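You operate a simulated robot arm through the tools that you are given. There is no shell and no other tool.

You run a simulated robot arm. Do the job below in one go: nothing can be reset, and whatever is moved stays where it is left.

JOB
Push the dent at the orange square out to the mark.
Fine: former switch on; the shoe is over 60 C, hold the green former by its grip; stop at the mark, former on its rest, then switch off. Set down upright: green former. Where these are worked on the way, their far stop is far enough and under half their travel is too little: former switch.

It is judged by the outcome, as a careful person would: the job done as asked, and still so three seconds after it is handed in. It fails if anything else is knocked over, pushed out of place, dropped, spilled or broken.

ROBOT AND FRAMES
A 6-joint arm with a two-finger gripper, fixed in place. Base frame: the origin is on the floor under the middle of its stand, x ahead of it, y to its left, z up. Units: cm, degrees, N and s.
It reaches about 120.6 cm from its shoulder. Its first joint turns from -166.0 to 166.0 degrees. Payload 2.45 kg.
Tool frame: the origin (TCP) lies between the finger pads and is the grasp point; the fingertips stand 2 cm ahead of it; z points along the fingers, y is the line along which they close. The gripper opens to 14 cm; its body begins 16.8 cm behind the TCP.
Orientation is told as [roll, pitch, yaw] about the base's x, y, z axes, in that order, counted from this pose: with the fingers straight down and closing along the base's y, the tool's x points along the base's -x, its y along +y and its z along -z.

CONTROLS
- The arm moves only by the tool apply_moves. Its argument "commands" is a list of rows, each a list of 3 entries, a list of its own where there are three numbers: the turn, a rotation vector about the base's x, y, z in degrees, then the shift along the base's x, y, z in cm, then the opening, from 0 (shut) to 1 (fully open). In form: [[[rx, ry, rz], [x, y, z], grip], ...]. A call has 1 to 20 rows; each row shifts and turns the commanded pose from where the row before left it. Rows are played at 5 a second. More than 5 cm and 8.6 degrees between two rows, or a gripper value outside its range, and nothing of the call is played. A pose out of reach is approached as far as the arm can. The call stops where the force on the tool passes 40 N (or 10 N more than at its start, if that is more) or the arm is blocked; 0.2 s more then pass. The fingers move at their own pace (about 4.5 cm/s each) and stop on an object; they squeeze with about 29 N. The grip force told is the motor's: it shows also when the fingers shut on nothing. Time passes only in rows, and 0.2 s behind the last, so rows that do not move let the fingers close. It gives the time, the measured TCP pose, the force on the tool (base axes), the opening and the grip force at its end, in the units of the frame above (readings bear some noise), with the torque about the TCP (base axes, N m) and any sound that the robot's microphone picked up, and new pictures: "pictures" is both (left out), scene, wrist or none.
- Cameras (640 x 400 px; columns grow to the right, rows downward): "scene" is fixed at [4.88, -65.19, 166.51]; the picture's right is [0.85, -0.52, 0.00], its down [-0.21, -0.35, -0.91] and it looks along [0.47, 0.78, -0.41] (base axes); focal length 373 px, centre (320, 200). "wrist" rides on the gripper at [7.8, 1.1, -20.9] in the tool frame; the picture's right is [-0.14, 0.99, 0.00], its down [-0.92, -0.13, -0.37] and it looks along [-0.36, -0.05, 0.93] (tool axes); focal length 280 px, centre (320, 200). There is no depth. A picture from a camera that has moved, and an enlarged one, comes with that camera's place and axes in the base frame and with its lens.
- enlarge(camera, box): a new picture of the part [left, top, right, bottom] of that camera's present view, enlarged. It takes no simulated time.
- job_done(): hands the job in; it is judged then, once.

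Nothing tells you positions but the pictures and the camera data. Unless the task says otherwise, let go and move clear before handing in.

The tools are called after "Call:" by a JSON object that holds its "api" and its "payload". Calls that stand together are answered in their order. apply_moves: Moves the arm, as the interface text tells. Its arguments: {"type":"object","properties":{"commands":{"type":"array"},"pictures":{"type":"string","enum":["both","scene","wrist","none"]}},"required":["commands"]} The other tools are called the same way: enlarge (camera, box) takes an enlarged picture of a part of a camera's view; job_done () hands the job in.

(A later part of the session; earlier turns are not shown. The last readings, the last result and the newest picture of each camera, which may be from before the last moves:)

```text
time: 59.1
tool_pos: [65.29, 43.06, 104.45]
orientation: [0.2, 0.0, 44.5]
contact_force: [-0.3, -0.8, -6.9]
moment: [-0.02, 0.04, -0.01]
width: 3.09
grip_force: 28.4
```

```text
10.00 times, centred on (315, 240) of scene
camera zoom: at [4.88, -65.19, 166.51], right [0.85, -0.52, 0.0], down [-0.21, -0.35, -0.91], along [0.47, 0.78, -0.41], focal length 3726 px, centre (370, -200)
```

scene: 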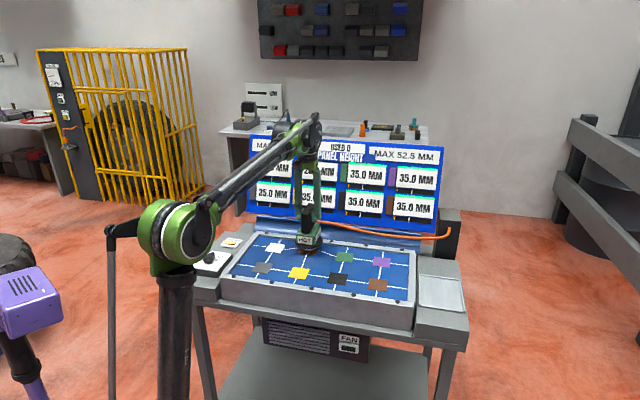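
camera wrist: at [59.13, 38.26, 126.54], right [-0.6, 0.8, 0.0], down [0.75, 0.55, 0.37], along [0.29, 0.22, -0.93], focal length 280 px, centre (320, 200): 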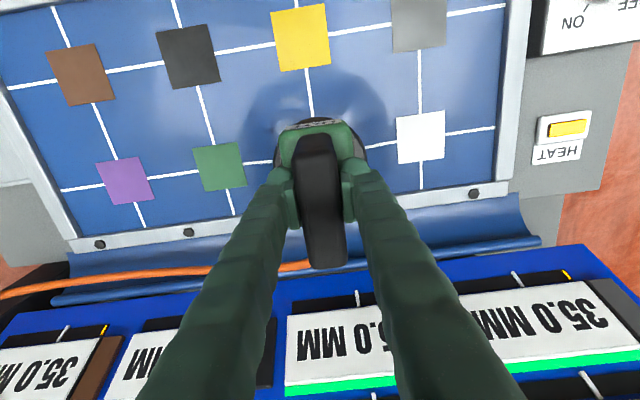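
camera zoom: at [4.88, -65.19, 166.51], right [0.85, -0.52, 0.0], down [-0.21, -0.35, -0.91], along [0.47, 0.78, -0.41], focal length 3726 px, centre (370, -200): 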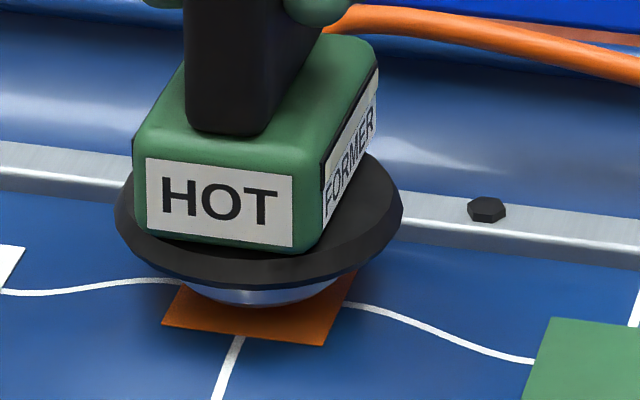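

The shoe is nearly at the surface but sits about 0.6 cm too far toward the back. I'll shift it (-0.4, -0.4) and keep lowering in small steps.

Call:
{"api": "apply_moves", "payload": {"commands": [[[0, 0, 0], [-0.2, -0.2, 0], 0], [[0, 0, 0], [-0.2, -0.2, 0], 0], [[0, 0, 0], [0, 0, -0.1], 0], [[0, 0, 0], [0, 0, -0.1], 0], [[0, 0, 0], [0, 0, -0.1], 0]], "pictures": "scene"}}

Call:
{"api": "enlarge", "payload": {"camera": "scene", "box": [290, 150, 330, 185]}}

Call:
{"api": "enlarge", "payload": {"camera": "scene", "box": [290, 220, 340, 260]}}

```text
time: 60.3
tool_pos: [65.05, 42.67, 104.02]
orientation: [0.2, 0.0, 44.5]
contact_force: [0.1, 0.8, -6.2]
moment: [-0.04, 0.03, 0.06]
width: 3.08
grip_force: 28.6
```

scene: 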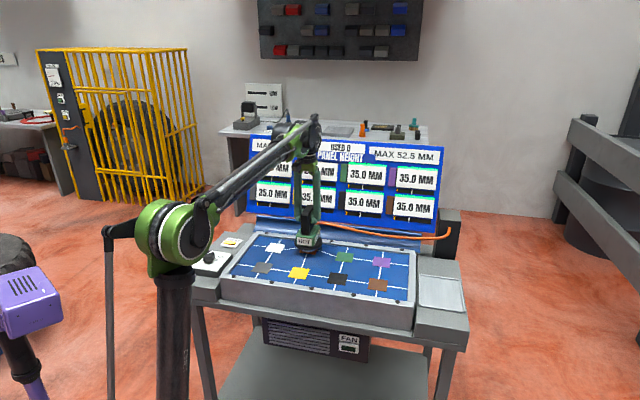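

```text
11.43 times, centred on (310, 168) of scene
camera zoom: at [4.88, -65.19, 166.51], right [0.85, -0.52, 0.0], down [-0.21, -0.35, -0.91], along [0.47, 0.78, -0.41], focal length 4258 px, centre (434, 571)
```

zoom: 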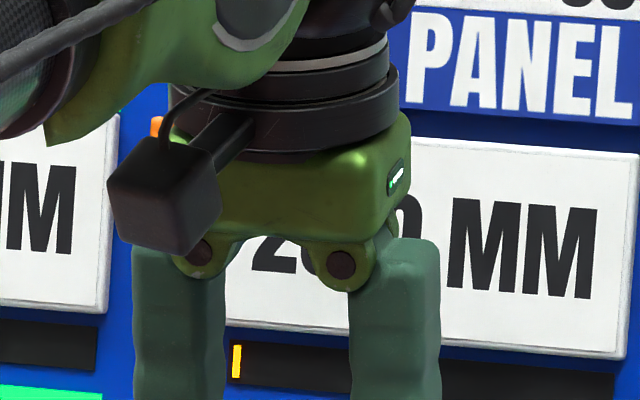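

```text
10.00 times, centred on (315, 240) of scene
camera zoom: at [4.88, -65.19, 166.51], right [0.85, -0.52, 0.0], down [-0.21, -0.35, -0.91], along [0.47, 0.78, -0.41], focal length 3726 px, centre (370, -200)
```

zoom: 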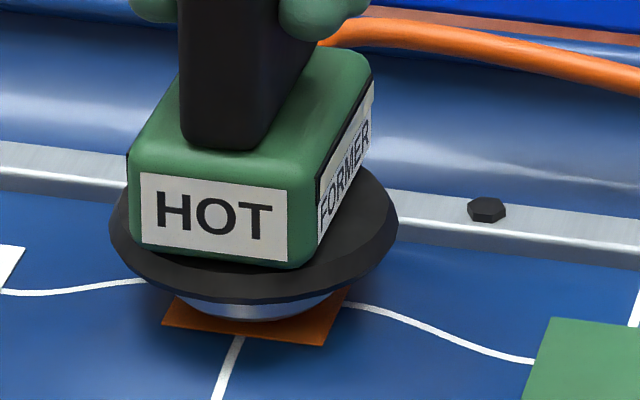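

There is still no contact, and the shoe is now well centred; the orange readout shows no green strip. I'll continue down in 1 mm steps.

Call:
{"api": "apply_moves", "payload": {"commands": [[[0, 0, 0], [0, 0, -0.1], 0], [[0, 0, 0], [0, 0, -0.1], 0], [[0, 0, 0], [0, 0, -0.1], 0]], "pictures": "scene"}}

Call:
{"api": "enlarge", "payload": {"camera": "scene", "box": [290, 150, 330, 185]}}

Call:
{"api": "enlarge", "payload": {"camera": "scene", "box": [290, 220, 340, 260]}}

```text
time: 61.1
tool_pos: [64.97, 42.6, 103.9]
orientation: [0.2, 0.0, 44.6]
contact_force: [0.3, -0.4, -6.0]
moment: [-0.01, 0.06, -0.01]
width: 3.13
grip_force: 28.7
```

scene: 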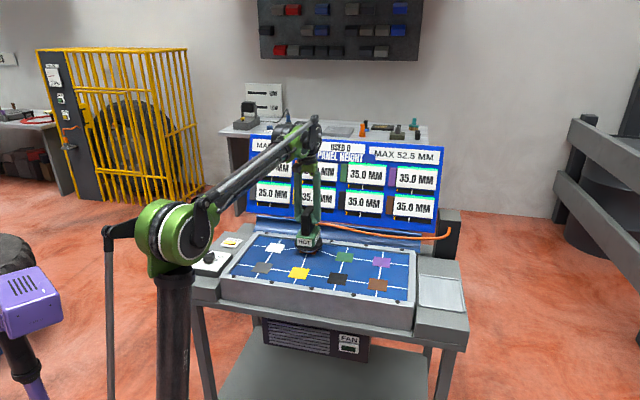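

```text
11.43 times, centred on (310, 168) of scene
camera zoom: at [4.88, -65.19, 166.51], right [0.85, -0.52, 0.0], down [-0.21, -0.35, -0.91], along [0.47, 0.78, -0.41], focal length 4258 px, centre (434, 571)
```

zoom: 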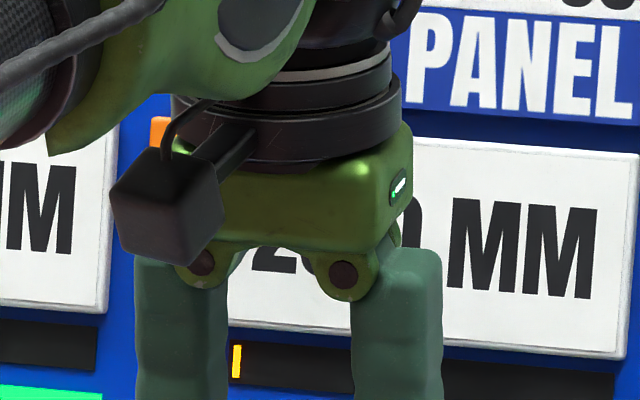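

```text
10.00 times, centred on (315, 240) of scene
camera zoom: at [4.88, -65.19, 166.51], right [0.85, -0.52, 0.0], down [-0.21, -0.35, -0.91], along [0.47, 0.78, -0.41], focal length 3726 px, centre (370, -200)
```

zoom: 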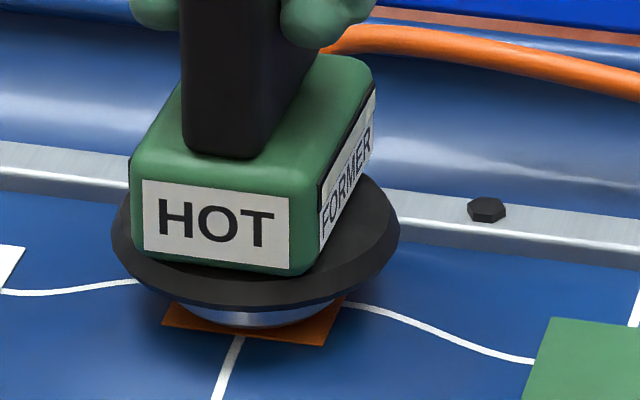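

There is still no contact force. I'll continue down a few more millimetres.

Call:
{"api": "apply_moves", "payload": {"commands": [[[0, 0, 0], [0, 0, -0.1], 0], [[0, 0, 0], [0, 0, -0.1], 0], [[0, 0, 0], [0, 0, -0.1], 0]], "pictures": "scene"}}

Call:
{"api": "enlarge", "payload": {"camera": "scene", "box": [290, 150, 330, 185]}}

Call:
{"api": "enlarge", "payload": {"camera": "scene", "box": [290, 220, 340, 260]}}

```text
time: 61.9
tool_pos: [64.96, 42.63, 103.55]
orientation: [0.3, 0.0, 44.5]
contact_force: [1.6, 0.9, 2.5]
moment: [0.31, -0.43, -0.03]
width: 3.11
grip_force: 28.5
```

scene: 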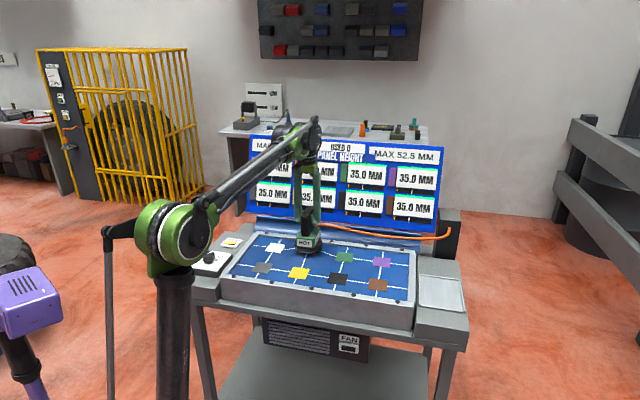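

```text
11.43 times, centred on (310, 168) of scene
camera zoom: at [4.88, -65.19, 166.51], right [0.85, -0.52, 0.0], down [-0.21, -0.35, -0.91], along [0.47, 0.78, -0.41], focal length 4258 px, centre (434, 571)
```

zoom: 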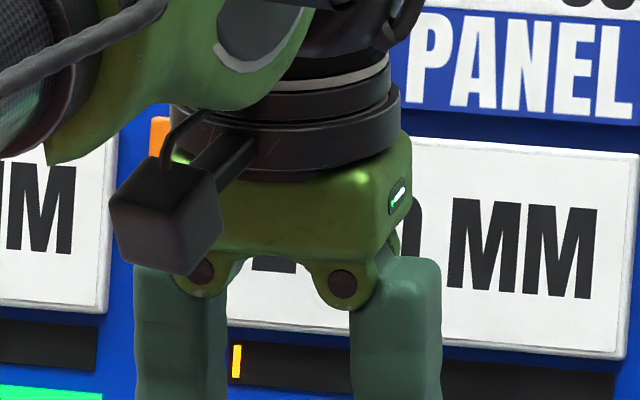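

```text
10.00 times, centred on (315, 240) of scene
camera zoom: at [4.88, -65.19, 166.51], right [0.85, -0.52, 0.0], down [-0.21, -0.35, -0.91], along [0.47, 0.78, -0.41], focal length 3726 px, centre (370, -200)
```

zoom: 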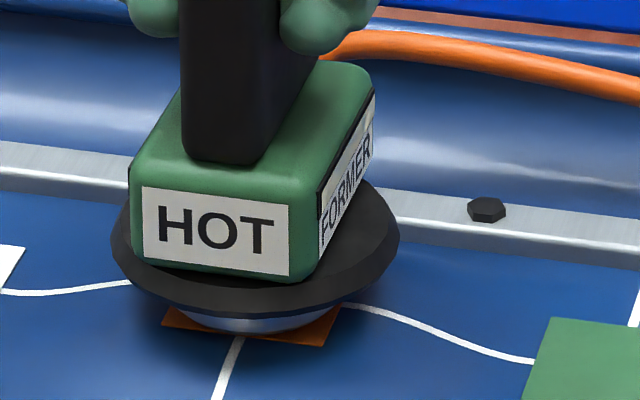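

Contact: about 8.5 N now presses on the square. I'll hold here for a second and see whether the readout moves.

Call:
{"api": "apply_moves", "payload": {"commands": [[[0, 0, 0], [0, 0, 0], 0], [[0, 0, 0], [0, 0, 0], 0], [[0, 0, 0], [0, 0, 0], 0], [[0, 0, 0], [0, 0, 0], 0]], "pictures": "scene"}}

Call:
{"api": "enlarge", "payload": {"camera": "scene", "box": [290, 150, 330, 185]}}

Call:
{"api": "enlarge", "payload": {"camera": "scene", "box": [290, 220, 340, 260]}}

Call:
{"api": "enlarge", "payload": {"camera": "scene", "box": [250, 130, 450, 240]}}

```text
time: 62.9
tool_pos: [64.93, 42.69, 103.52]
orientation: [0.2, -0.1, 44.6]
contact_force: [-0.3, -1.6, -0.2]
moment: [-0.02, -0.05, -0.05]
width: 3.07
grip_force: 29.0
```

scene: 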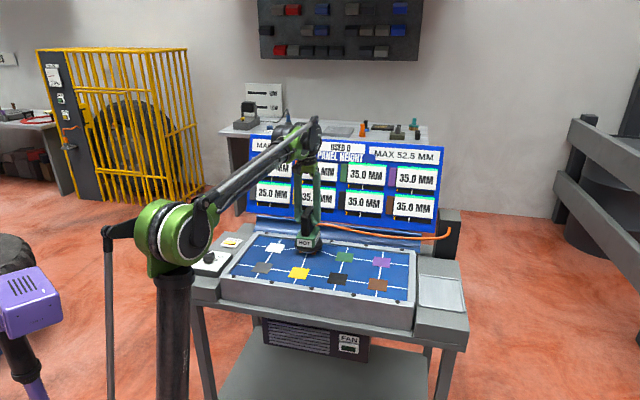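

```text
11.43 times, centred on (310, 168) of scene
camera zoom: at [4.88, -65.19, 166.51], right [0.85, -0.52, 0.0], down [-0.21, -0.35, -0.91], along [0.47, 0.78, -0.41], focal length 4258 px, centre (434, 571)
```

zoom: 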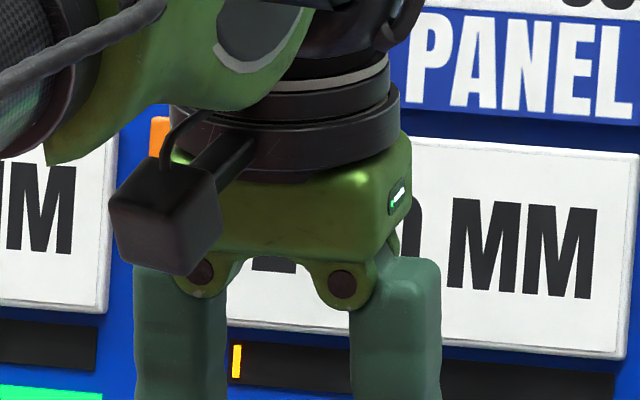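

```text
10.00 times, centred on (315, 240) of scene
camera zoom: at [4.88, -65.19, 166.51], right [0.85, -0.52, 0.0], down [-0.21, -0.35, -0.91], along [0.47, 0.78, -0.41], focal length 3726 px, centre (370, -200)
```

zoom: 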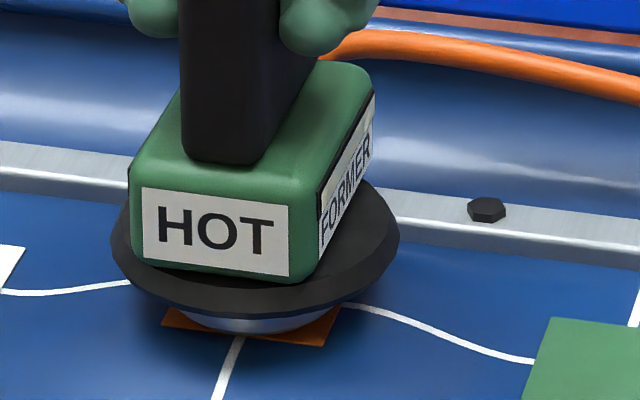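

```text
3.20 times, centred on (350, 185) of scene
camera zoom: at [4.88, -65.19, 166.51], right [0.85, -0.52, 0.0], down [-0.21, -0.35, -0.91], along [0.47, 0.78, -0.41], focal length 1192 px, centre (224, 248)
```

zoom: 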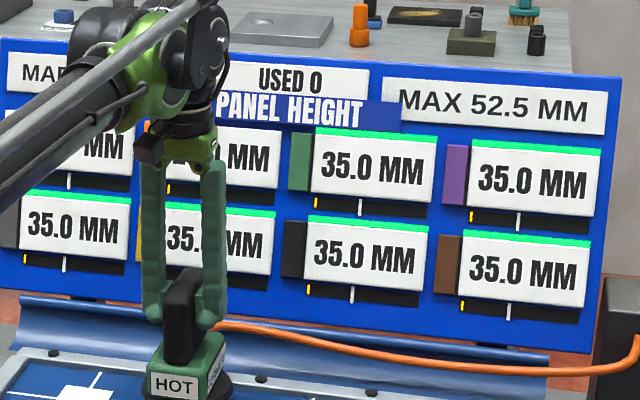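

The square now carries the former's weight, and the readout hasn't moved. I'll press down a little and watch the force and the readout.

Call:
{"api": "apply_moves", "payload": {"commands": [[[0, 0, 0], [0, 0, -0.1], 0], [[0, 0, 0], [0, 0, -0.1], 0]], "pictures": "scene"}}

Call:
{"api": "enlarge", "payload": {"camera": "scene", "box": [290, 150, 330, 185]}}

Call:
{"api": "enlarge", "payload": {"camera": "scene", "box": [290, 220, 340, 260]}}

```text
time: 63.5
tool_pos: [64.82, 42.42, 103.36]
orientation: [0.1, -0.1, 44.5]
contact_force: [2.5, -3.0, 28.7]
moment: [0.37, -0.1, -0.01]
width: 3.11
grip_force: 29.3
```

scene: 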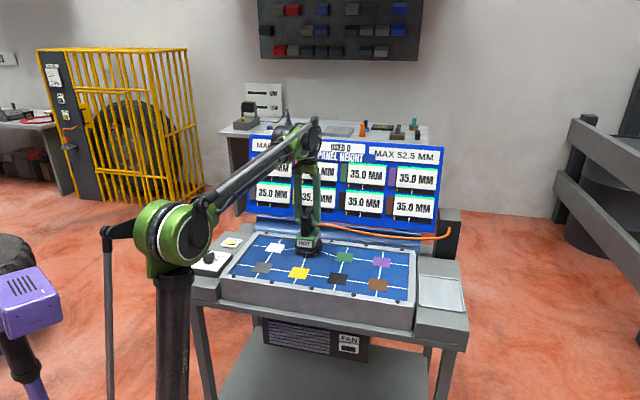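

```text
11.43 times, centred on (310, 168) of scene
camera zoom: at [4.88, -65.19, 166.51], right [0.85, -0.52, 0.0], down [-0.21, -0.35, -0.91], along [0.47, 0.78, -0.41], focal length 4258 px, centre (434, 571)
```

zoom: 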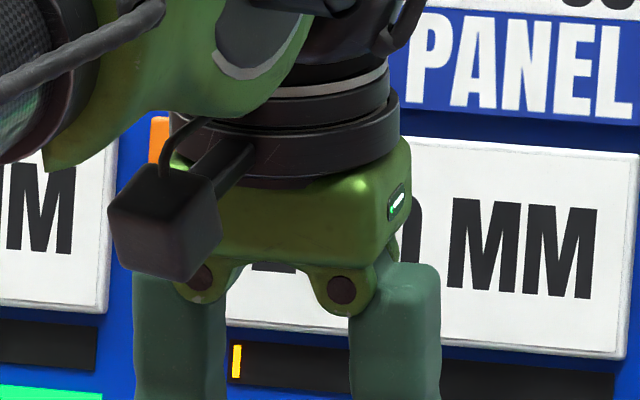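

```text
10.00 times, centred on (315, 240) of scene
camera zoom: at [4.88, -65.19, 166.51], right [0.85, -0.52, 0.0], down [-0.21, -0.35, -0.91], along [0.47, 0.78, -0.41], focal length 3726 px, centre (370, -200)
```

zoom: 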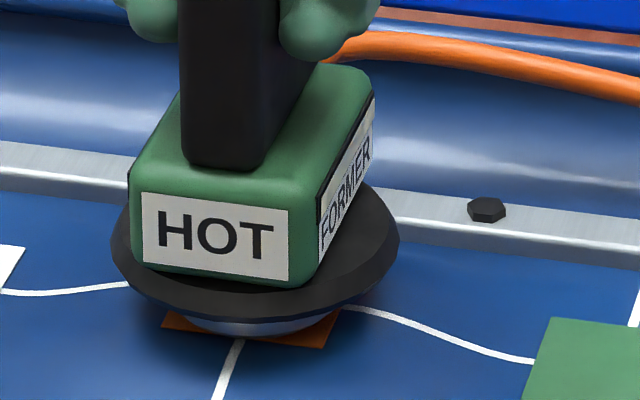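

Pressing a further 2 mm gives a 29 N reaction. I'll hold here for a moment and read the display again, including the USED counter.

Call:
{"api": "apply_moves", "payload": {"commands": [[[0, 0, 0], [0, 0, 0], 0], [[0, 0, 0], [0, 0, 0], 0], [[0, 0, 0], [0, 0, 0], 0]], "pictures": "scene"}}

Call:
{"api": "enlarge", "payload": {"camera": "scene", "box": [290, 130, 370, 185]}}

Call:
{"api": "enlarge", "payload": {"camera": "scene", "box": [290, 220, 340, 260]}}

Call:
{"api": "enlarge", "payload": {"camera": "wrist", "box": [240, 220, 460, 400]}}

```text
time: 64.3
tool_pos: [64.89, 42.56, 103.19]
orientation: [0.2, 0.1, 44.5]
contact_force: [-1.2, -1.1, -1.7]
moment: [-0.1, 0.01, -0.03]
width: 3.1
grip_force: 29.2
```

scene: 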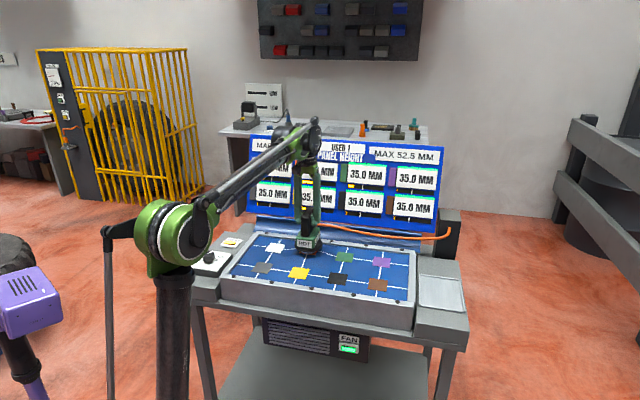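

```text
7.27 times, centred on (330, 158) of scene
camera zoom: at [4.88, -65.19, 166.51], right [0.85, -0.52, 0.0], down [-0.21, -0.35, -0.91], along [0.47, 0.78, -0.41], focal length 2710 px, centre (247, 509)
```

zoom: 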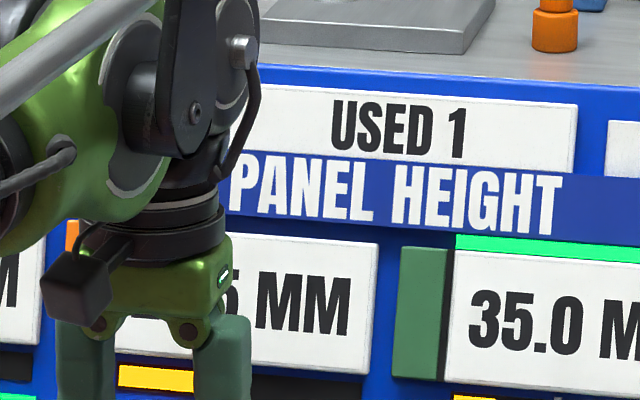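

```text
10.00 times, centred on (315, 240) of scene
camera zoom: at [4.88, -65.19, 166.51], right [0.85, -0.52, 0.0], down [-0.21, -0.35, -0.91], along [0.47, 0.78, -0.41], focal length 3726 px, centre (370, -200)
```

zoom: 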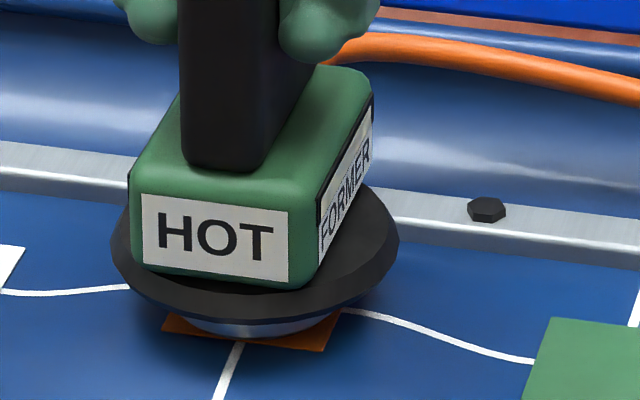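

```text
2.22 times, centred on (350, 310) of wrist
camera zoom: at [58.67, 37.9, 124.15], right [-0.6, 0.8, 0.0], down [0.75, 0.55, 0.37], along [0.29, 0.22, -0.93], focal length 623 px, centre (253, -44)
```

zoom: 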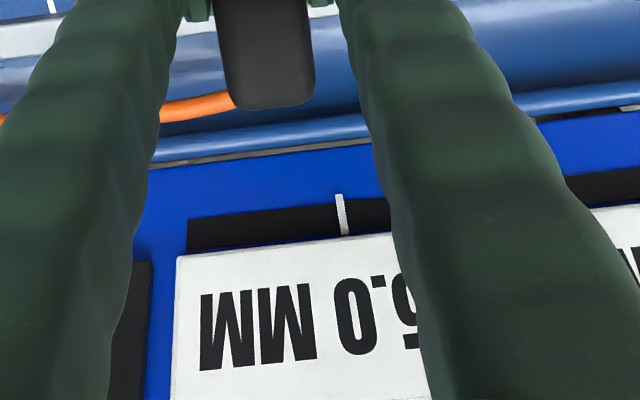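

Something has started: USED reads 1, the FAN lamp is green, the orange square's bar is filling, and its readout now ends in 5. The digits are mostly hidden, so I'll hold for one short step to see whether it is moving by itself.

Call:
{"api": "apply_moves", "payload": {"commands": [[[0, 0, 0], [0, 0, 0], 0]], "pictures": "scene"}}

Call:
{"api": "enlarge", "payload": {"camera": "scene", "box": [290, 140, 340, 185]}}

Call:
{"api": "enlarge", "payload": {"camera": "scene", "box": [290, 220, 340, 260]}}

```text
time: 64.7
tool_pos: [64.87, 42.65, 103.3]
orientation: [0.2, 0.0, 44.6]
contact_force: [-0.1, 0.0, -4.0]
moment: [-0.02, 0.07, 0.01]
width: 3.11
grip_force: 28.8
```

scene: 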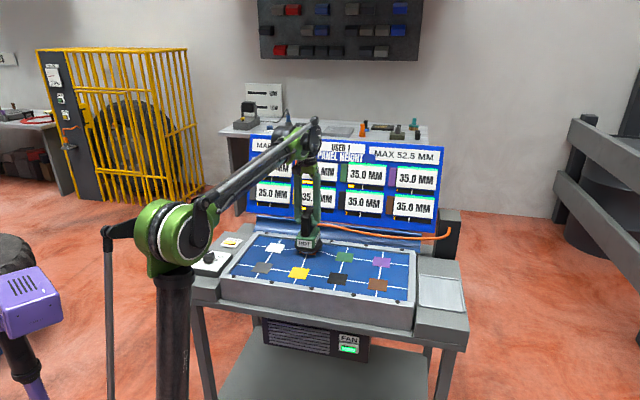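

```text
8.89 times, centred on (315, 162) of scene
camera zoom: at [4.88, -65.19, 166.51], right [0.85, -0.52, 0.0], down [-0.21, -0.35, -0.91], along [0.47, 0.78, -0.41], focal length 3312 px, centre (364, 533)
```

zoom: 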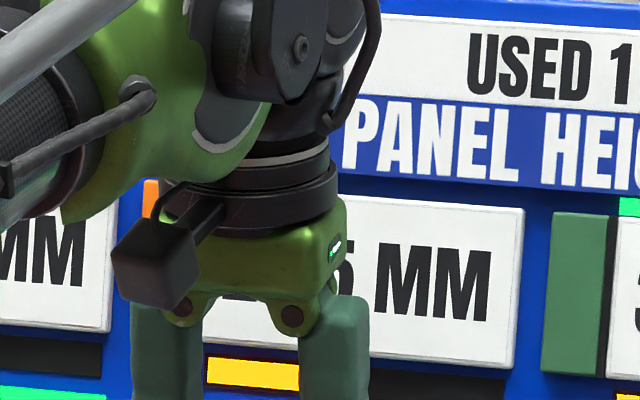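

```text
10.00 times, centred on (315, 240) of scene
camera zoom: at [4.88, -65.19, 166.51], right [0.85, -0.52, 0.0], down [-0.21, -0.35, -0.91], along [0.47, 0.78, -0.41], focal length 3726 px, centre (370, -200)
```

zoom: 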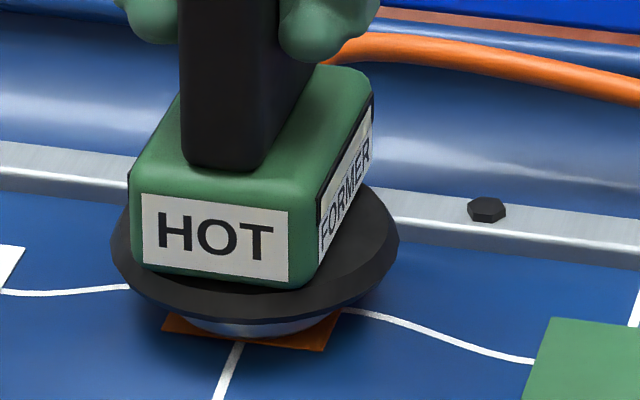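

The readout now holds still when I don't press, so the dent moves only as the shoe pushes it down. I'll press another 2 mm gently and watch the last digit.

Call:
{"api": "apply_moves", "payload": {"commands": [[[0, 0, 0], [0, 0, -0.1], 0], [[0, 0, 0], [0, 0, 0], 0]], "pictures": "scene"}}

Call:
{"api": "enlarge", "payload": {"camera": "scene", "box": [290, 140, 340, 185]}}

Call:
{"api": "enlarge", "payload": {"camera": "scene", "box": [290, 220, 340, 260]}}

```text
time: 65.3
tool_pos: [64.98, 42.45, 103.25]
orientation: [0.1, -0.2, 44.5]
contact_force: [0.6, 0.5, 1.9]
moment: [0.17, -0.13, -0.01]
width: 3.08
grip_force: 28.6
```

scene: 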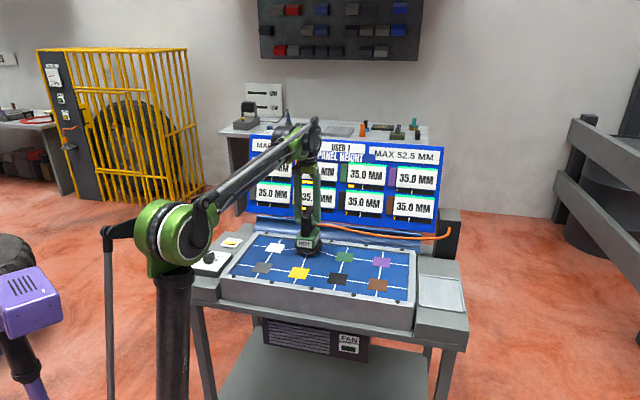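

```text
8.89 times, centred on (315, 162) of scene
camera zoom: at [4.88, -65.19, 166.51], right [0.85, -0.52, 0.0], down [-0.21, -0.35, -0.91], along [0.47, 0.78, -0.41], focal length 3312 px, centre (364, 533)
```

zoom: 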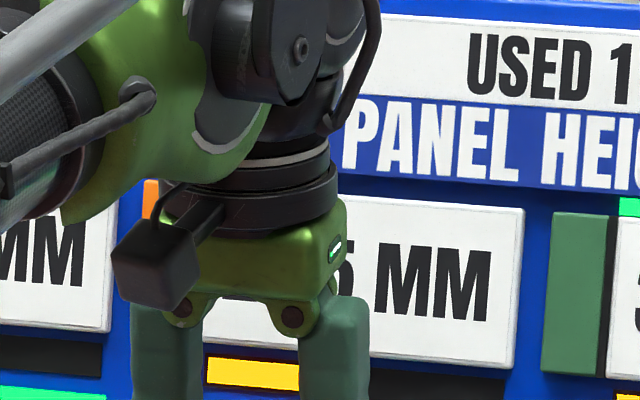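

```text
10.00 times, centred on (315, 240) of scene
camera zoom: at [4.88, -65.19, 166.51], right [0.85, -0.52, 0.0], down [-0.21, -0.35, -0.91], along [0.47, 0.78, -0.41], focal length 3726 px, centre (370, -200)
```

zoom: 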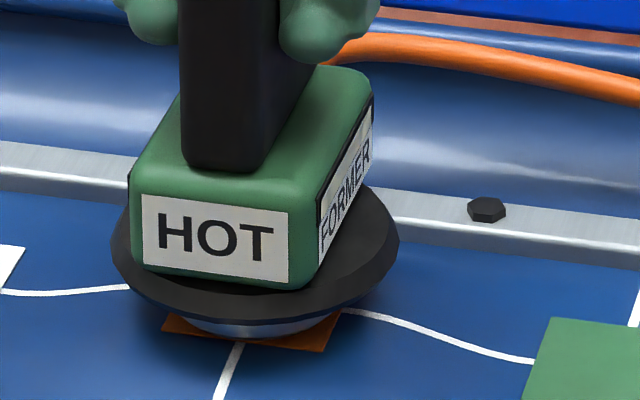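

The FAN lamp has gone off again and the readout still ends in 5, as if each firm press gives one increment. I'll lift about 2 cm to read the orange height properly.

Call:
{"api": "apply_moves", "payload": {"commands": [[[0, 0, 0], [0, 0, 0.1], 0], [[0, 0, 0], [0, 0, 0.2], 0], [[0, 0, 0], [0, 0, 0.3], 0], [[0, 0, 0], [0, 0, 0.4], 0], [[0, 0, 0], [0, 0, 0.4], 0], [[0, 0, 0], [0, 0, 0.4], 0], [[0, 0, 0], [0, 0, 0.3], 0], [[0, 0, 0], [0, 0, 0.2], 0], [[0, 0, 0], [0, 0, 0.1], 0]], "pictures": "both"}}

Call:
{"api": "enlarge", "payload": {"camera": "scene", "box": [290, 140, 340, 185]}}

Call:
{"api": "enlarge", "payload": {"camera": "scene", "box": [270, 220, 350, 270]}}

Call:
{"api": "enlarge", "payload": {"camera": "scene", "box": [250, 130, 450, 240]}}

```text
time: 67.3
tool_pos: [64.86, 42.54, 105.6]
orientation: [0.2, 0.1, 44.5]
contact_force: [-0.1, 1.3, -6.1]
moment: [-0.03, 0.04, -0.01]
width: 3.13
grip_force: 29.2
camera wrist: at [58.73, 37.88, 126.54], right [-0.6, 0.8, 0.0], down [0.75, 0.55, 0.37], along [0.29, 0.22, -0.93], focal length 280 px, centre (320, 200)
```

scene: 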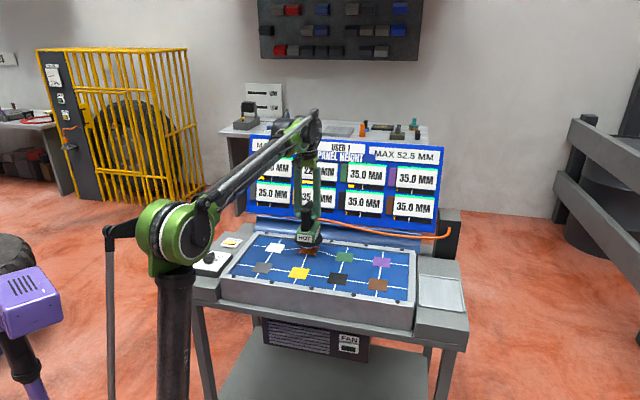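
wrist: 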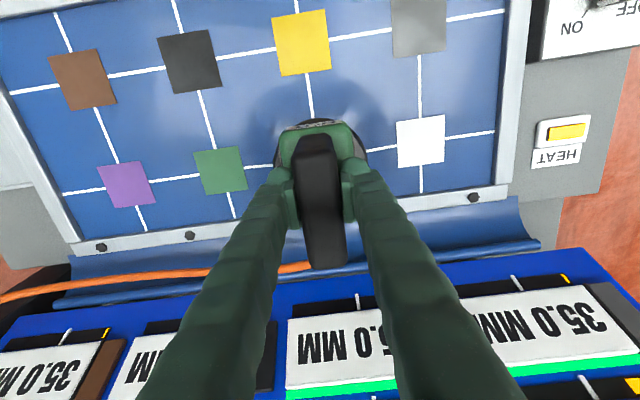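

```text
8.89 times, centred on (315, 162) of scene
camera zoom: at [4.88, -65.19, 166.51], right [0.85, -0.52, 0.0], down [-0.21, -0.35, -0.91], along [0.47, 0.78, -0.41], focal length 3312 px, centre (364, 533)
```

zoom: 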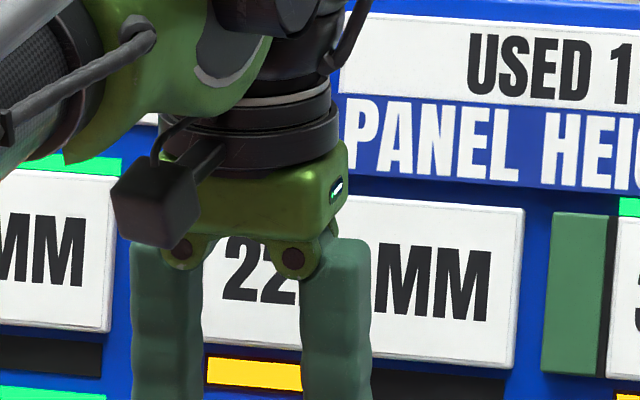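

```text
8.00 times, centred on (310, 245) of scene
camera zoom: at [4.88, -65.19, 166.51], right [0.85, -0.52, 0.0], down [-0.21, -0.35, -0.91], along [0.47, 0.78, -0.41], focal length 2981 px, centre (400, -160)
```

zoom: 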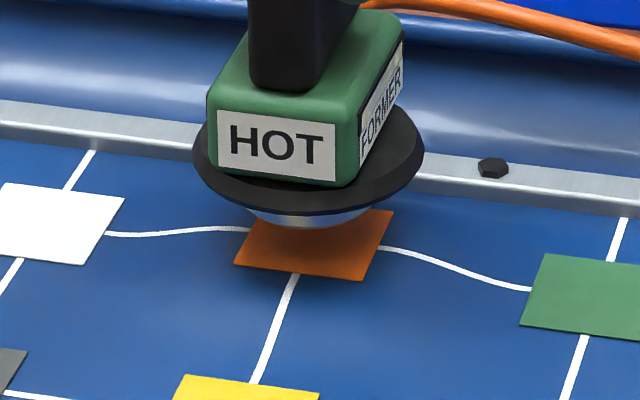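

```text
3.20 times, centred on (350, 185) of scene
camera zoom: at [4.88, -65.19, 166.51], right [0.85, -0.52, 0.0], down [-0.21, -0.35, -0.91], along [0.47, 0.78, -0.41], focal length 1192 px, centre (224, 248)
```

zoom: 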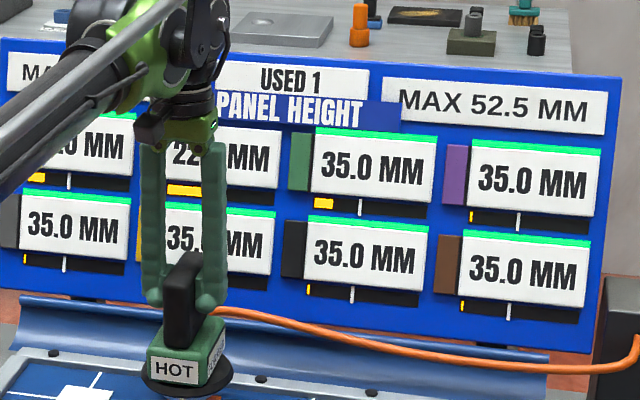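

The orange readout is now 22-something, presumably 22.5, so one press gave 2.5 mm. The small bars under the neighbours (white and green) have also risen partway, which looks like heat or strain building up, so I'll wait two seconds and see whether they fall.

Call:
{"api": "apply_moves", "payload": {"commands": [[[0, 0, 0], [0, 0, 0], 0], [[0, 0, 0], [0, 0, 0], 0], [[0, 0, 0], [0, 0, 0], 0], [[0, 0, 0], [0, 0, 0], 0], [[0, 0, 0], [0, 0, 0], 0], [[0, 0, 0], [0, 0, 0], 0], [[0, 0, 0], [0, 0, 0], 0], [[0, 0, 0], [0, 0, 0], 0], [[0, 0, 0], [0, 0, 0], 0], [[0, 0, 0], [0, 0, 0], 0]], "pictures": "scene"}}

Call:
{"api": "enlarge", "payload": {"camera": "scene", "box": [290, 140, 340, 185]}}

Call:
{"api": "enlarge", "payload": {"camera": "scene", "box": [250, 130, 450, 240]}}

Call:
{"api": "enlarge", "payload": {"camera": "scene", "box": [250, 180, 400, 225]}}

```text
time: 69.5
tool_pos: [65.02, 42.51, 105.69]
orientation: [0.2, 0.0, 44.5]
contact_force: [-0.9, -0.1, -6.0]
moment: [-0.02, -0.01, 0.01]
width: 3.07
grip_force: 29.2
```

scene: 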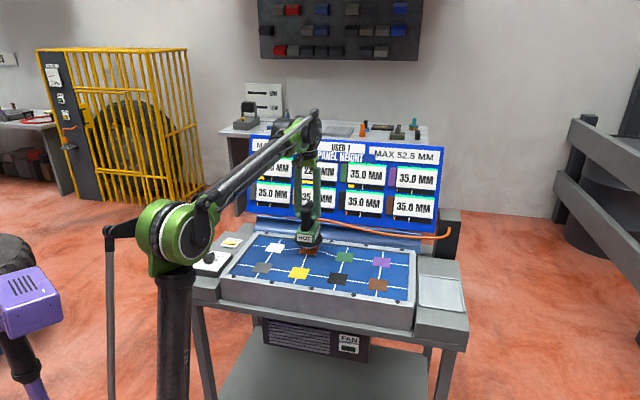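

```text
8.89 times, centred on (315, 162) of scene
camera zoom: at [4.88, -65.19, 166.51], right [0.85, -0.52, 0.0], down [-0.21, -0.35, -0.91], along [0.47, 0.78, -0.41], focal length 3312 px, centre (364, 533)
```

zoom: 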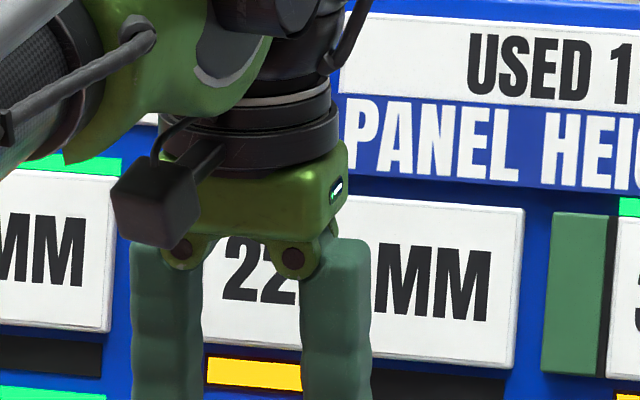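

```text
3.20 times, centred on (350, 185) of scene
camera zoom: at [4.88, -65.19, 166.51], right [0.85, -0.52, 0.0], down [-0.21, -0.35, -0.91], along [0.47, 0.78, -0.41], focal length 1192 px, centre (224, 248)
```

zoom: 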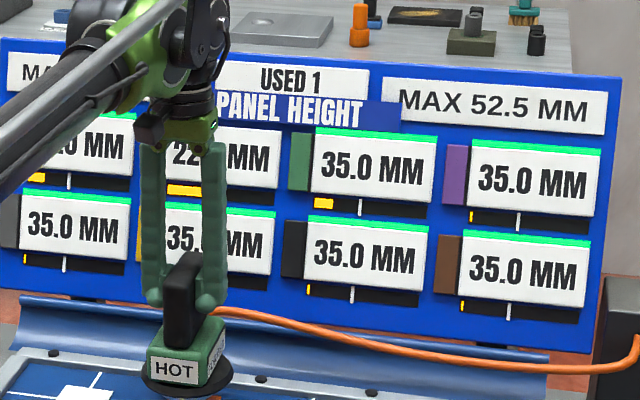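

```text
4.27 times, centred on (325, 202) of scene
camera zoom: at [4.88, -65.19, 166.51], right [0.85, -0.52, 0.0], down [-0.21, -0.35, -0.91], along [0.47, 0.78, -0.41], focal length 1590 px, centre (299, 189)
```

zoom: 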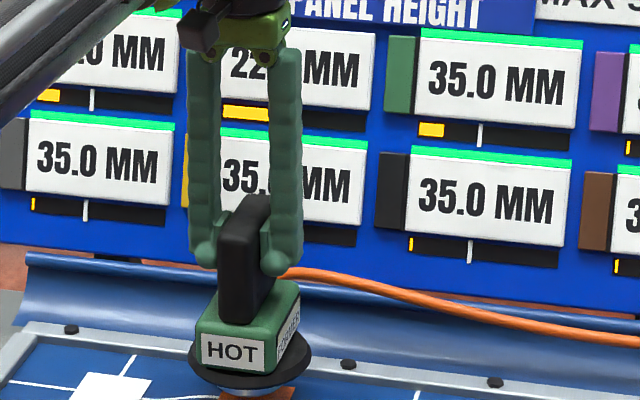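

The readout and bars stayed the same over two seconds, as far as I can see. I'll measure the bars of the neighbours precisely before deciding on the next press.

Call:
{"api": "enlarge", "payload": {"camera": "scene", "box": [340, 175, 400, 205]}}

Call:
{"api": "enlarge", "payload": {"camera": "scene", "box": [250, 170, 310, 220]}}

Call:
{"api": "enlarge", "payload": {"camera": "scene", "box": [295, 175, 345, 225]}}

```text
10.67 times, centred on (370, 190) of scene
camera zoom: at [4.88, -65.19, 166.51], right [0.85, -0.52, 0.0], down [-0.21, -0.35, -0.91], along [0.47, 0.78, -0.41], focal length 3975 px, centre (-213, 307)
```

zoom: 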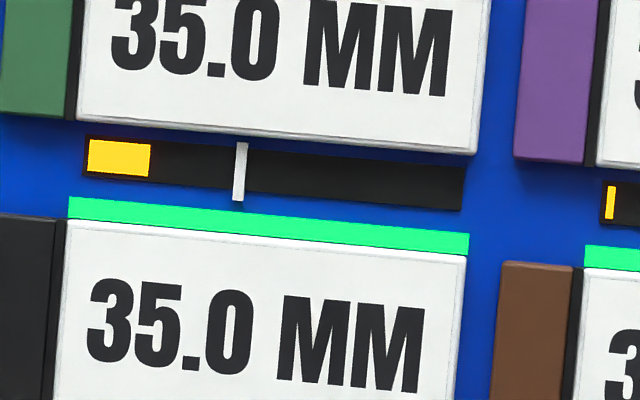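

```text
8.00 times, centred on (280, 195) of scene
camera zoom: at [4.88, -65.19, 166.51], right [0.85, -0.52, 0.0], down [-0.21, -0.35, -0.91], along [0.47, 0.78, -0.41], focal length 2981 px, centre (640, 240)
```

zoom: 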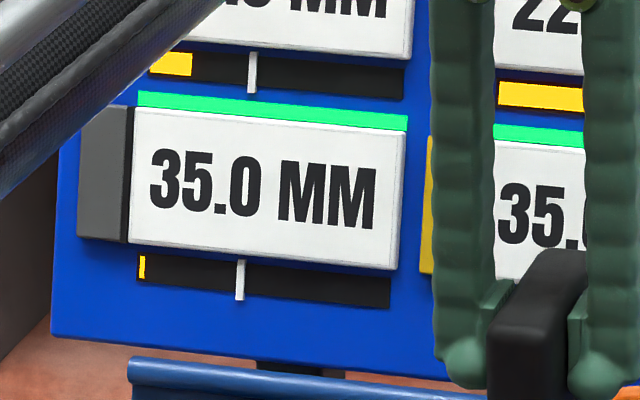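

```text
8.00 times, centred on (320, 200) of scene
camera zoom: at [4.88, -65.19, 166.51], right [0.85, -0.52, 0.0], down [-0.21, -0.35, -0.91], along [0.47, 0.78, -0.41], focal length 2981 px, centre (320, 200)
```

zoom: 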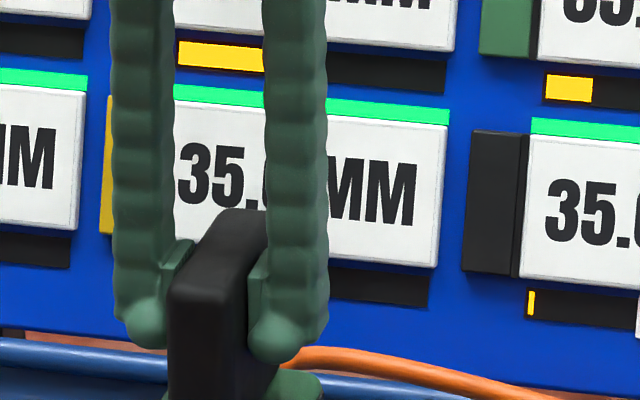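

The green bar fills 16.5% of its length, with its white tick at 40%; white matches it, and orange is higher. I'll wait 4 s to see whether these fall with time.

Call:
{"api": "apply_moves", "payload": {"commands": [[[0, 0, 0], [0, 0, 0], 0], [[0, 0, 0], [0, 0, 0], 0], [[0, 0, 0], [0, 0, 0], 0], [[0, 0, 0], [0, 0, 0], 0], [[0, 0, 0], [0, 0, 0], 0], [[0, 0, 0], [0, 0, 0], 0], [[0, 0, 0], [0, 0, 0], 0], [[0, 0, 0], [0, 0, 0], 0], [[0, 0, 0], [0, 0, 0], 0], [[0, 0, 0], [0, 0, 0], 0], [[0, 0, 0], [0, 0, 0], 0], [[0, 0, 0], [0, 0, 0], 0], [[0, 0, 0], [0, 0, 0], 0], [[0, 0, 0], [0, 0, 0], 0], [[0, 0, 0], [0, 0, 0], 0], [[0, 0, 0], [0, 0, 0], 0], [[0, 0, 0], [0, 0, 0], 0], [[0, 0, 0], [0, 0, 0], 0], [[0, 0, 0], [0, 0, 0], 0], [[0, 0, 0], [0, 0, 0], 0]], "pictures": "scene"}}

Call:
{"api": "enlarge", "payload": {"camera": "scene", "box": [340, 175, 400, 205]}}

Call:
{"api": "enlarge", "payload": {"camera": "scene", "box": [290, 140, 340, 185]}}

```text
time: 73.7
tool_pos: [64.95, 42.55, 105.56]
orientation: [0.2, 0.0, 44.5]
contact_force: [0.7, -0.4, -6.3]
moment: [-0.07, 0.01, -0.01]
width: 3.09
grip_force: 28.8
```

scene: 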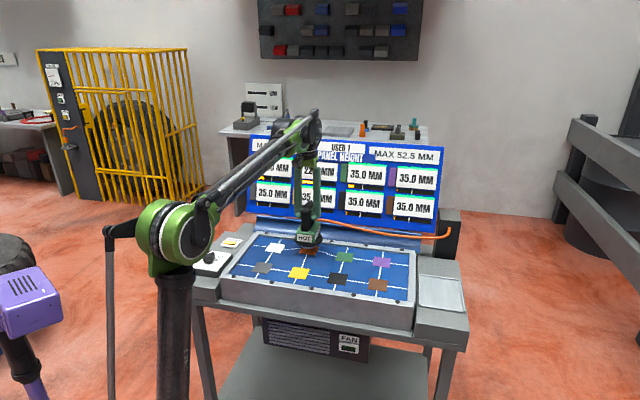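

```text
10.67 times, centred on (370, 190) of scene
camera zoom: at [4.88, -65.19, 166.51], right [0.85, -0.52, 0.0], down [-0.21, -0.35, -0.91], along [0.47, 0.78, -0.41], focal length 3975 px, centre (-213, 307)
```

zoom: 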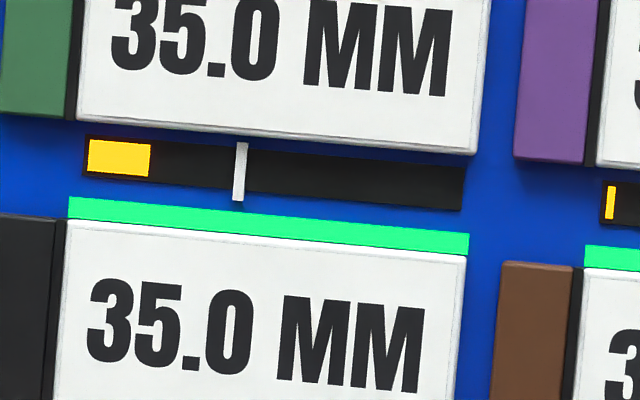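

```text
8.89 times, centred on (315, 162) of scene
camera zoom: at [4.88, -65.19, 166.51], right [0.85, -0.52, 0.0], down [-0.21, -0.35, -0.91], along [0.47, 0.78, -0.41], focal length 3312 px, centre (364, 533)
```

zoom: 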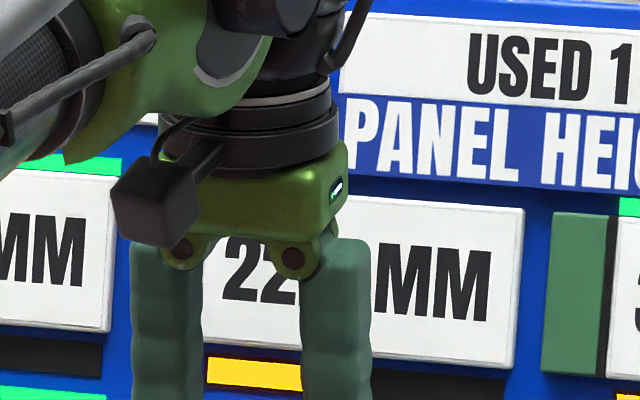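

Nothing decays, so these bars seem to accumulate per press. Before pressing again I want to see the whole orange readout and its bar, so I'll rise a little and slide aside toward the left.

Call:
{"api": "apply_moves", "payload": {"commands": [[[0, 0, 0], [0, 0, 0.2], 0], [[0, 0, 0], [0, 0, 0.4], 0], [[0, 0, 0], [0, 0, 0.5], 0], [[0, 0, 0], [0, 0, 0.5], 0], [[0, 0, 0], [0, 0, 0.5], 0], [[0, 0, 0], [0, 0, 0.5], 0], [[0, 0, 0], [-0.2, 0.2, 0.5], 0], [[0, 0, 0], [-0.35, 0.35, 0.5], 0], [[0, 0, 0], [-0.5, 0.5, 0.4], 0], [[0, 0, 0], [-0.55, 0.55, 0.3], 0], [[0, 0, 0], [-0.55, 0.55, 0], 0], [[0, 0, 0], [-0.55, 0.55, 0], 0], [[0, 0, 0], [-0.55, 0.55, 0], 0], [[0, 0, 0], [-0.55, 0.55, 0], 0], [[0, 0, 0], [-0.55, 0.55, 0], 0], [[0, 0, 0], [-0.55, 0.55, 0], 0], [[0, 0, 0], [-0.5, 0.5, 0], 0], [[0, 0, 0], [-0.35, 0.35, 0], 0], [[0, 0, 0], [-0.2, 0.2, 0], 0]], "pictures": "both"}}

Call:
{"api": "enlarge", "payload": {"camera": "scene", "box": [250, 130, 450, 240]}}

Call:
{"api": "enlarge", "payload": {"camera": "scene", "box": [285, 145, 345, 225]}}

Call:
{"api": "enlarge", "payload": {"camera": "scene", "box": [240, 220, 420, 310]}}

```text
time: 77.7
tool_pos: [58.88, 48.49, 109.86]
orientation: [0.2, -0.1, 44.5]
contact_force: [0.4, 0.2, -6.6]
moment: [-0.05, 0.06, 0.0]
width: 3.11
grip_force: 29.4
camera wrist: at [52.75, 43.89, 130.77], right [-0.6, 0.8, 0.0], down [0.75, 0.55, 0.37], along [0.29, 0.22, -0.93], focal length 280 px, centre (320, 200)
```

scene: 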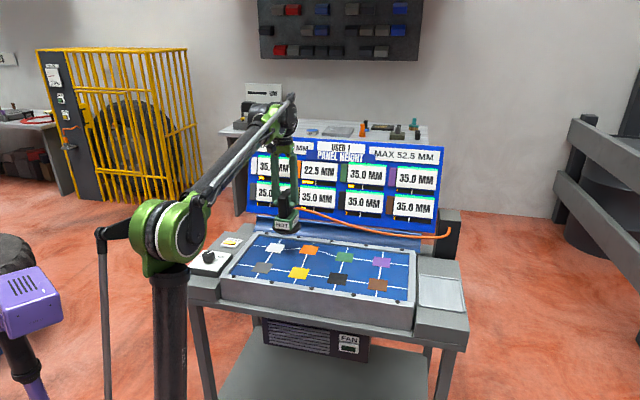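
wrist: 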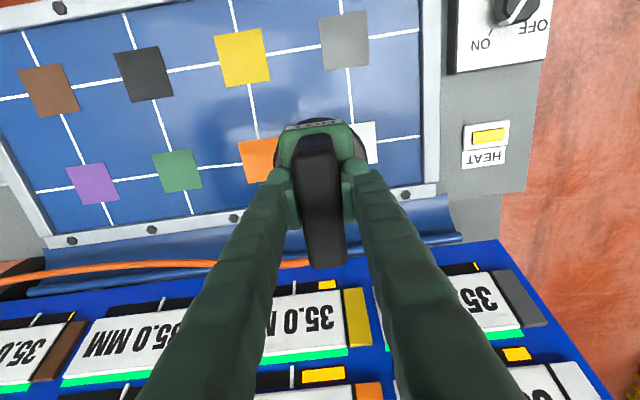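

```text
3.20 times, centred on (350, 185) of scene
camera zoom: at [4.88, -65.19, 166.51], right [0.85, -0.52, 0.0], down [-0.21, -0.35, -0.91], along [0.47, 0.78, -0.41], focal length 1192 px, centre (224, 248)
```

zoom: 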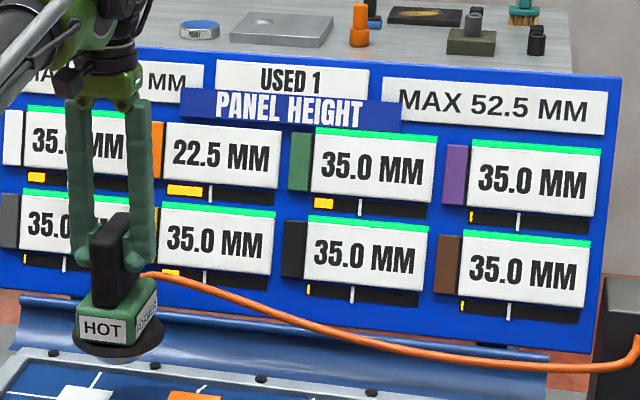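

```text
5.00 times, centred on (315, 185) of scene
camera zoom: at [4.88, -65.19, 166.51], right [0.85, -0.52, 0.0], down [-0.21, -0.35, -0.91], along [0.47, 0.78, -0.41], focal length 1863 px, centre (345, 275)
```

zoom: 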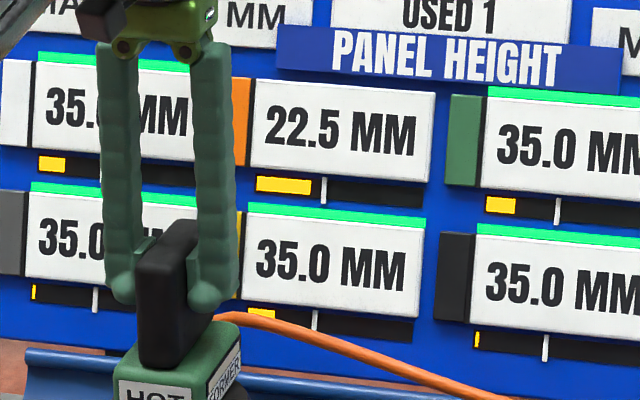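

```text
3.56 times, centred on (330, 265) of scene
camera zoom: at [4.88, -65.19, 166.51], right [0.85, -0.52, 0.0], down [-0.21, -0.35, -0.91], along [0.47, 0.78, -0.41], focal length 1325 px, centre (284, -31)
```

zoom: 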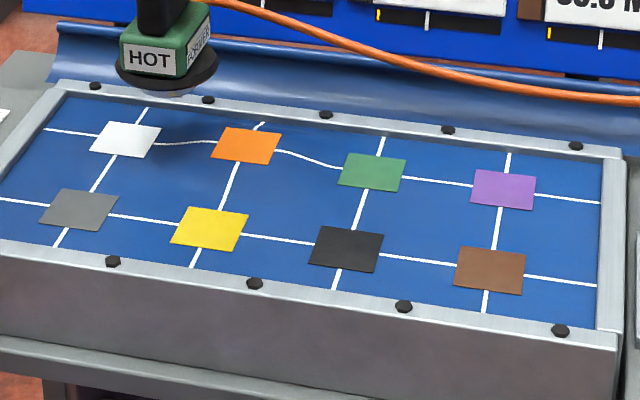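

Now it reads clearly: orange 22.5 with its bar at about 81% of the white tick, and white, green and yellow at about 41%. All other heights are still 35.0. I'll take a precise reading and wait 4 s more from here, to see if the bars cool while the former is away from the square.

Call:
{"api": "enlarge", "payload": {"camera": "scene", "box": [295, 165, 345, 215]}}

Call:
{"api": "apply_moves", "payload": {"commands": [[[0, 0, 0], [0, 0, 0], 0], [[0, 0, 0], [0, 0, 0], 0], [[0, 0, 0], [0, 0, 0], 0], [[0, 0, 0], [0, 0, 0], 0], [[0, 0, 0], [0, 0, 0], 0], [[0, 0, 0], [0, 0, 0], 0], [[0, 0, 0], [0, 0, 0], 0], [[0, 0, 0], [0, 0, 0], 0], [[0, 0, 0], [0, 0, 0], 0], [[0, 0, 0], [0, 0, 0], 0], [[0, 0, 0], [0, 0, 0], 0], [[0, 0, 0], [0, 0, 0], 0], [[0, 0, 0], [0, 0, 0], 0], [[0, 0, 0], [0, 0, 0], 0], [[0, 0, 0], [0, 0, 0], 0], [[0, 0, 0], [0, 0, 0], 0], [[0, 0, 0], [0, 0, 0], 0], [[0, 0, 0], [0, 0, 0], 0], [[0, 0, 0], [0, 0, 0], 0], [[0, 0, 0], [0, 0, 0], 0]], "pictures": "scene"}}

Call:
{"api": "enlarge", "payload": {"camera": "scene", "box": [295, 165, 345, 215]}}

```text
8.00 times, centred on (320, 190) of scene
camera zoom: at [4.88, -65.19, 166.51], right [0.85, -0.52, 0.0], down [-0.21, -0.35, -0.91], along [0.47, 0.78, -0.41], focal length 2981 px, centre (320, 280)
```

zoom: 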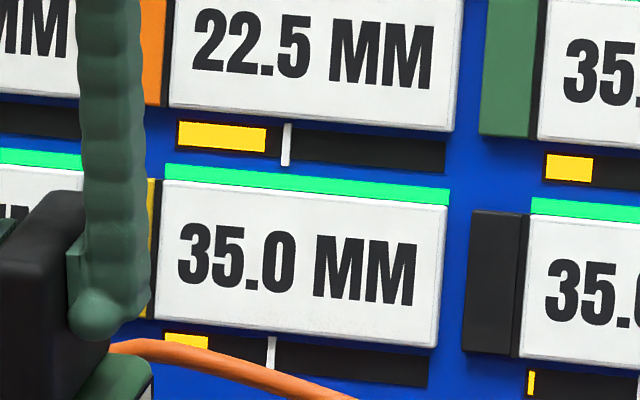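

```text
time: 81.9
tool_pos: [59.01, 48.66, 109.96]
orientation: [0.2, 0.0, 44.5]
contact_force: [-0.4, -0.1, -6.9]
moment: [-0.04, 0.04, 0.0]
width: 3.09
grip_force: 29.0
```

scene: 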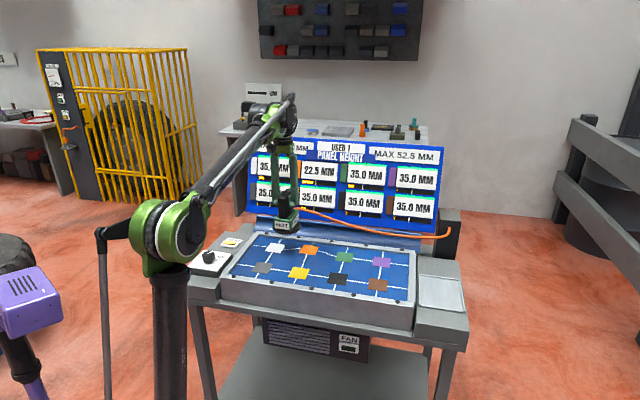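

```text
8.00 times, centred on (320, 190) of scene
camera zoom: at [4.88, -65.19, 166.51], right [0.85, -0.52, 0.0], down [-0.21, -0.35, -0.91], along [0.47, 0.78, -0.41], focal length 2981 px, centre (320, 280)
```

zoom: 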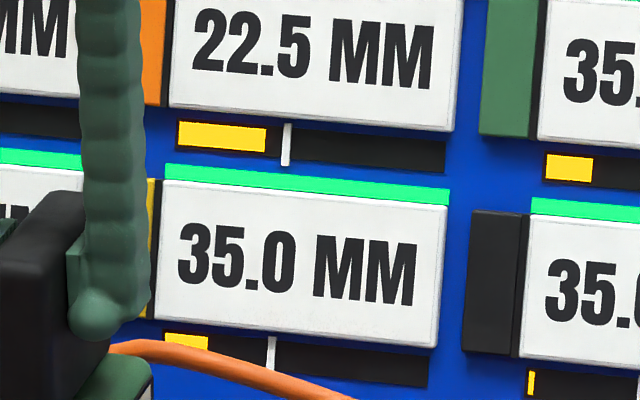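

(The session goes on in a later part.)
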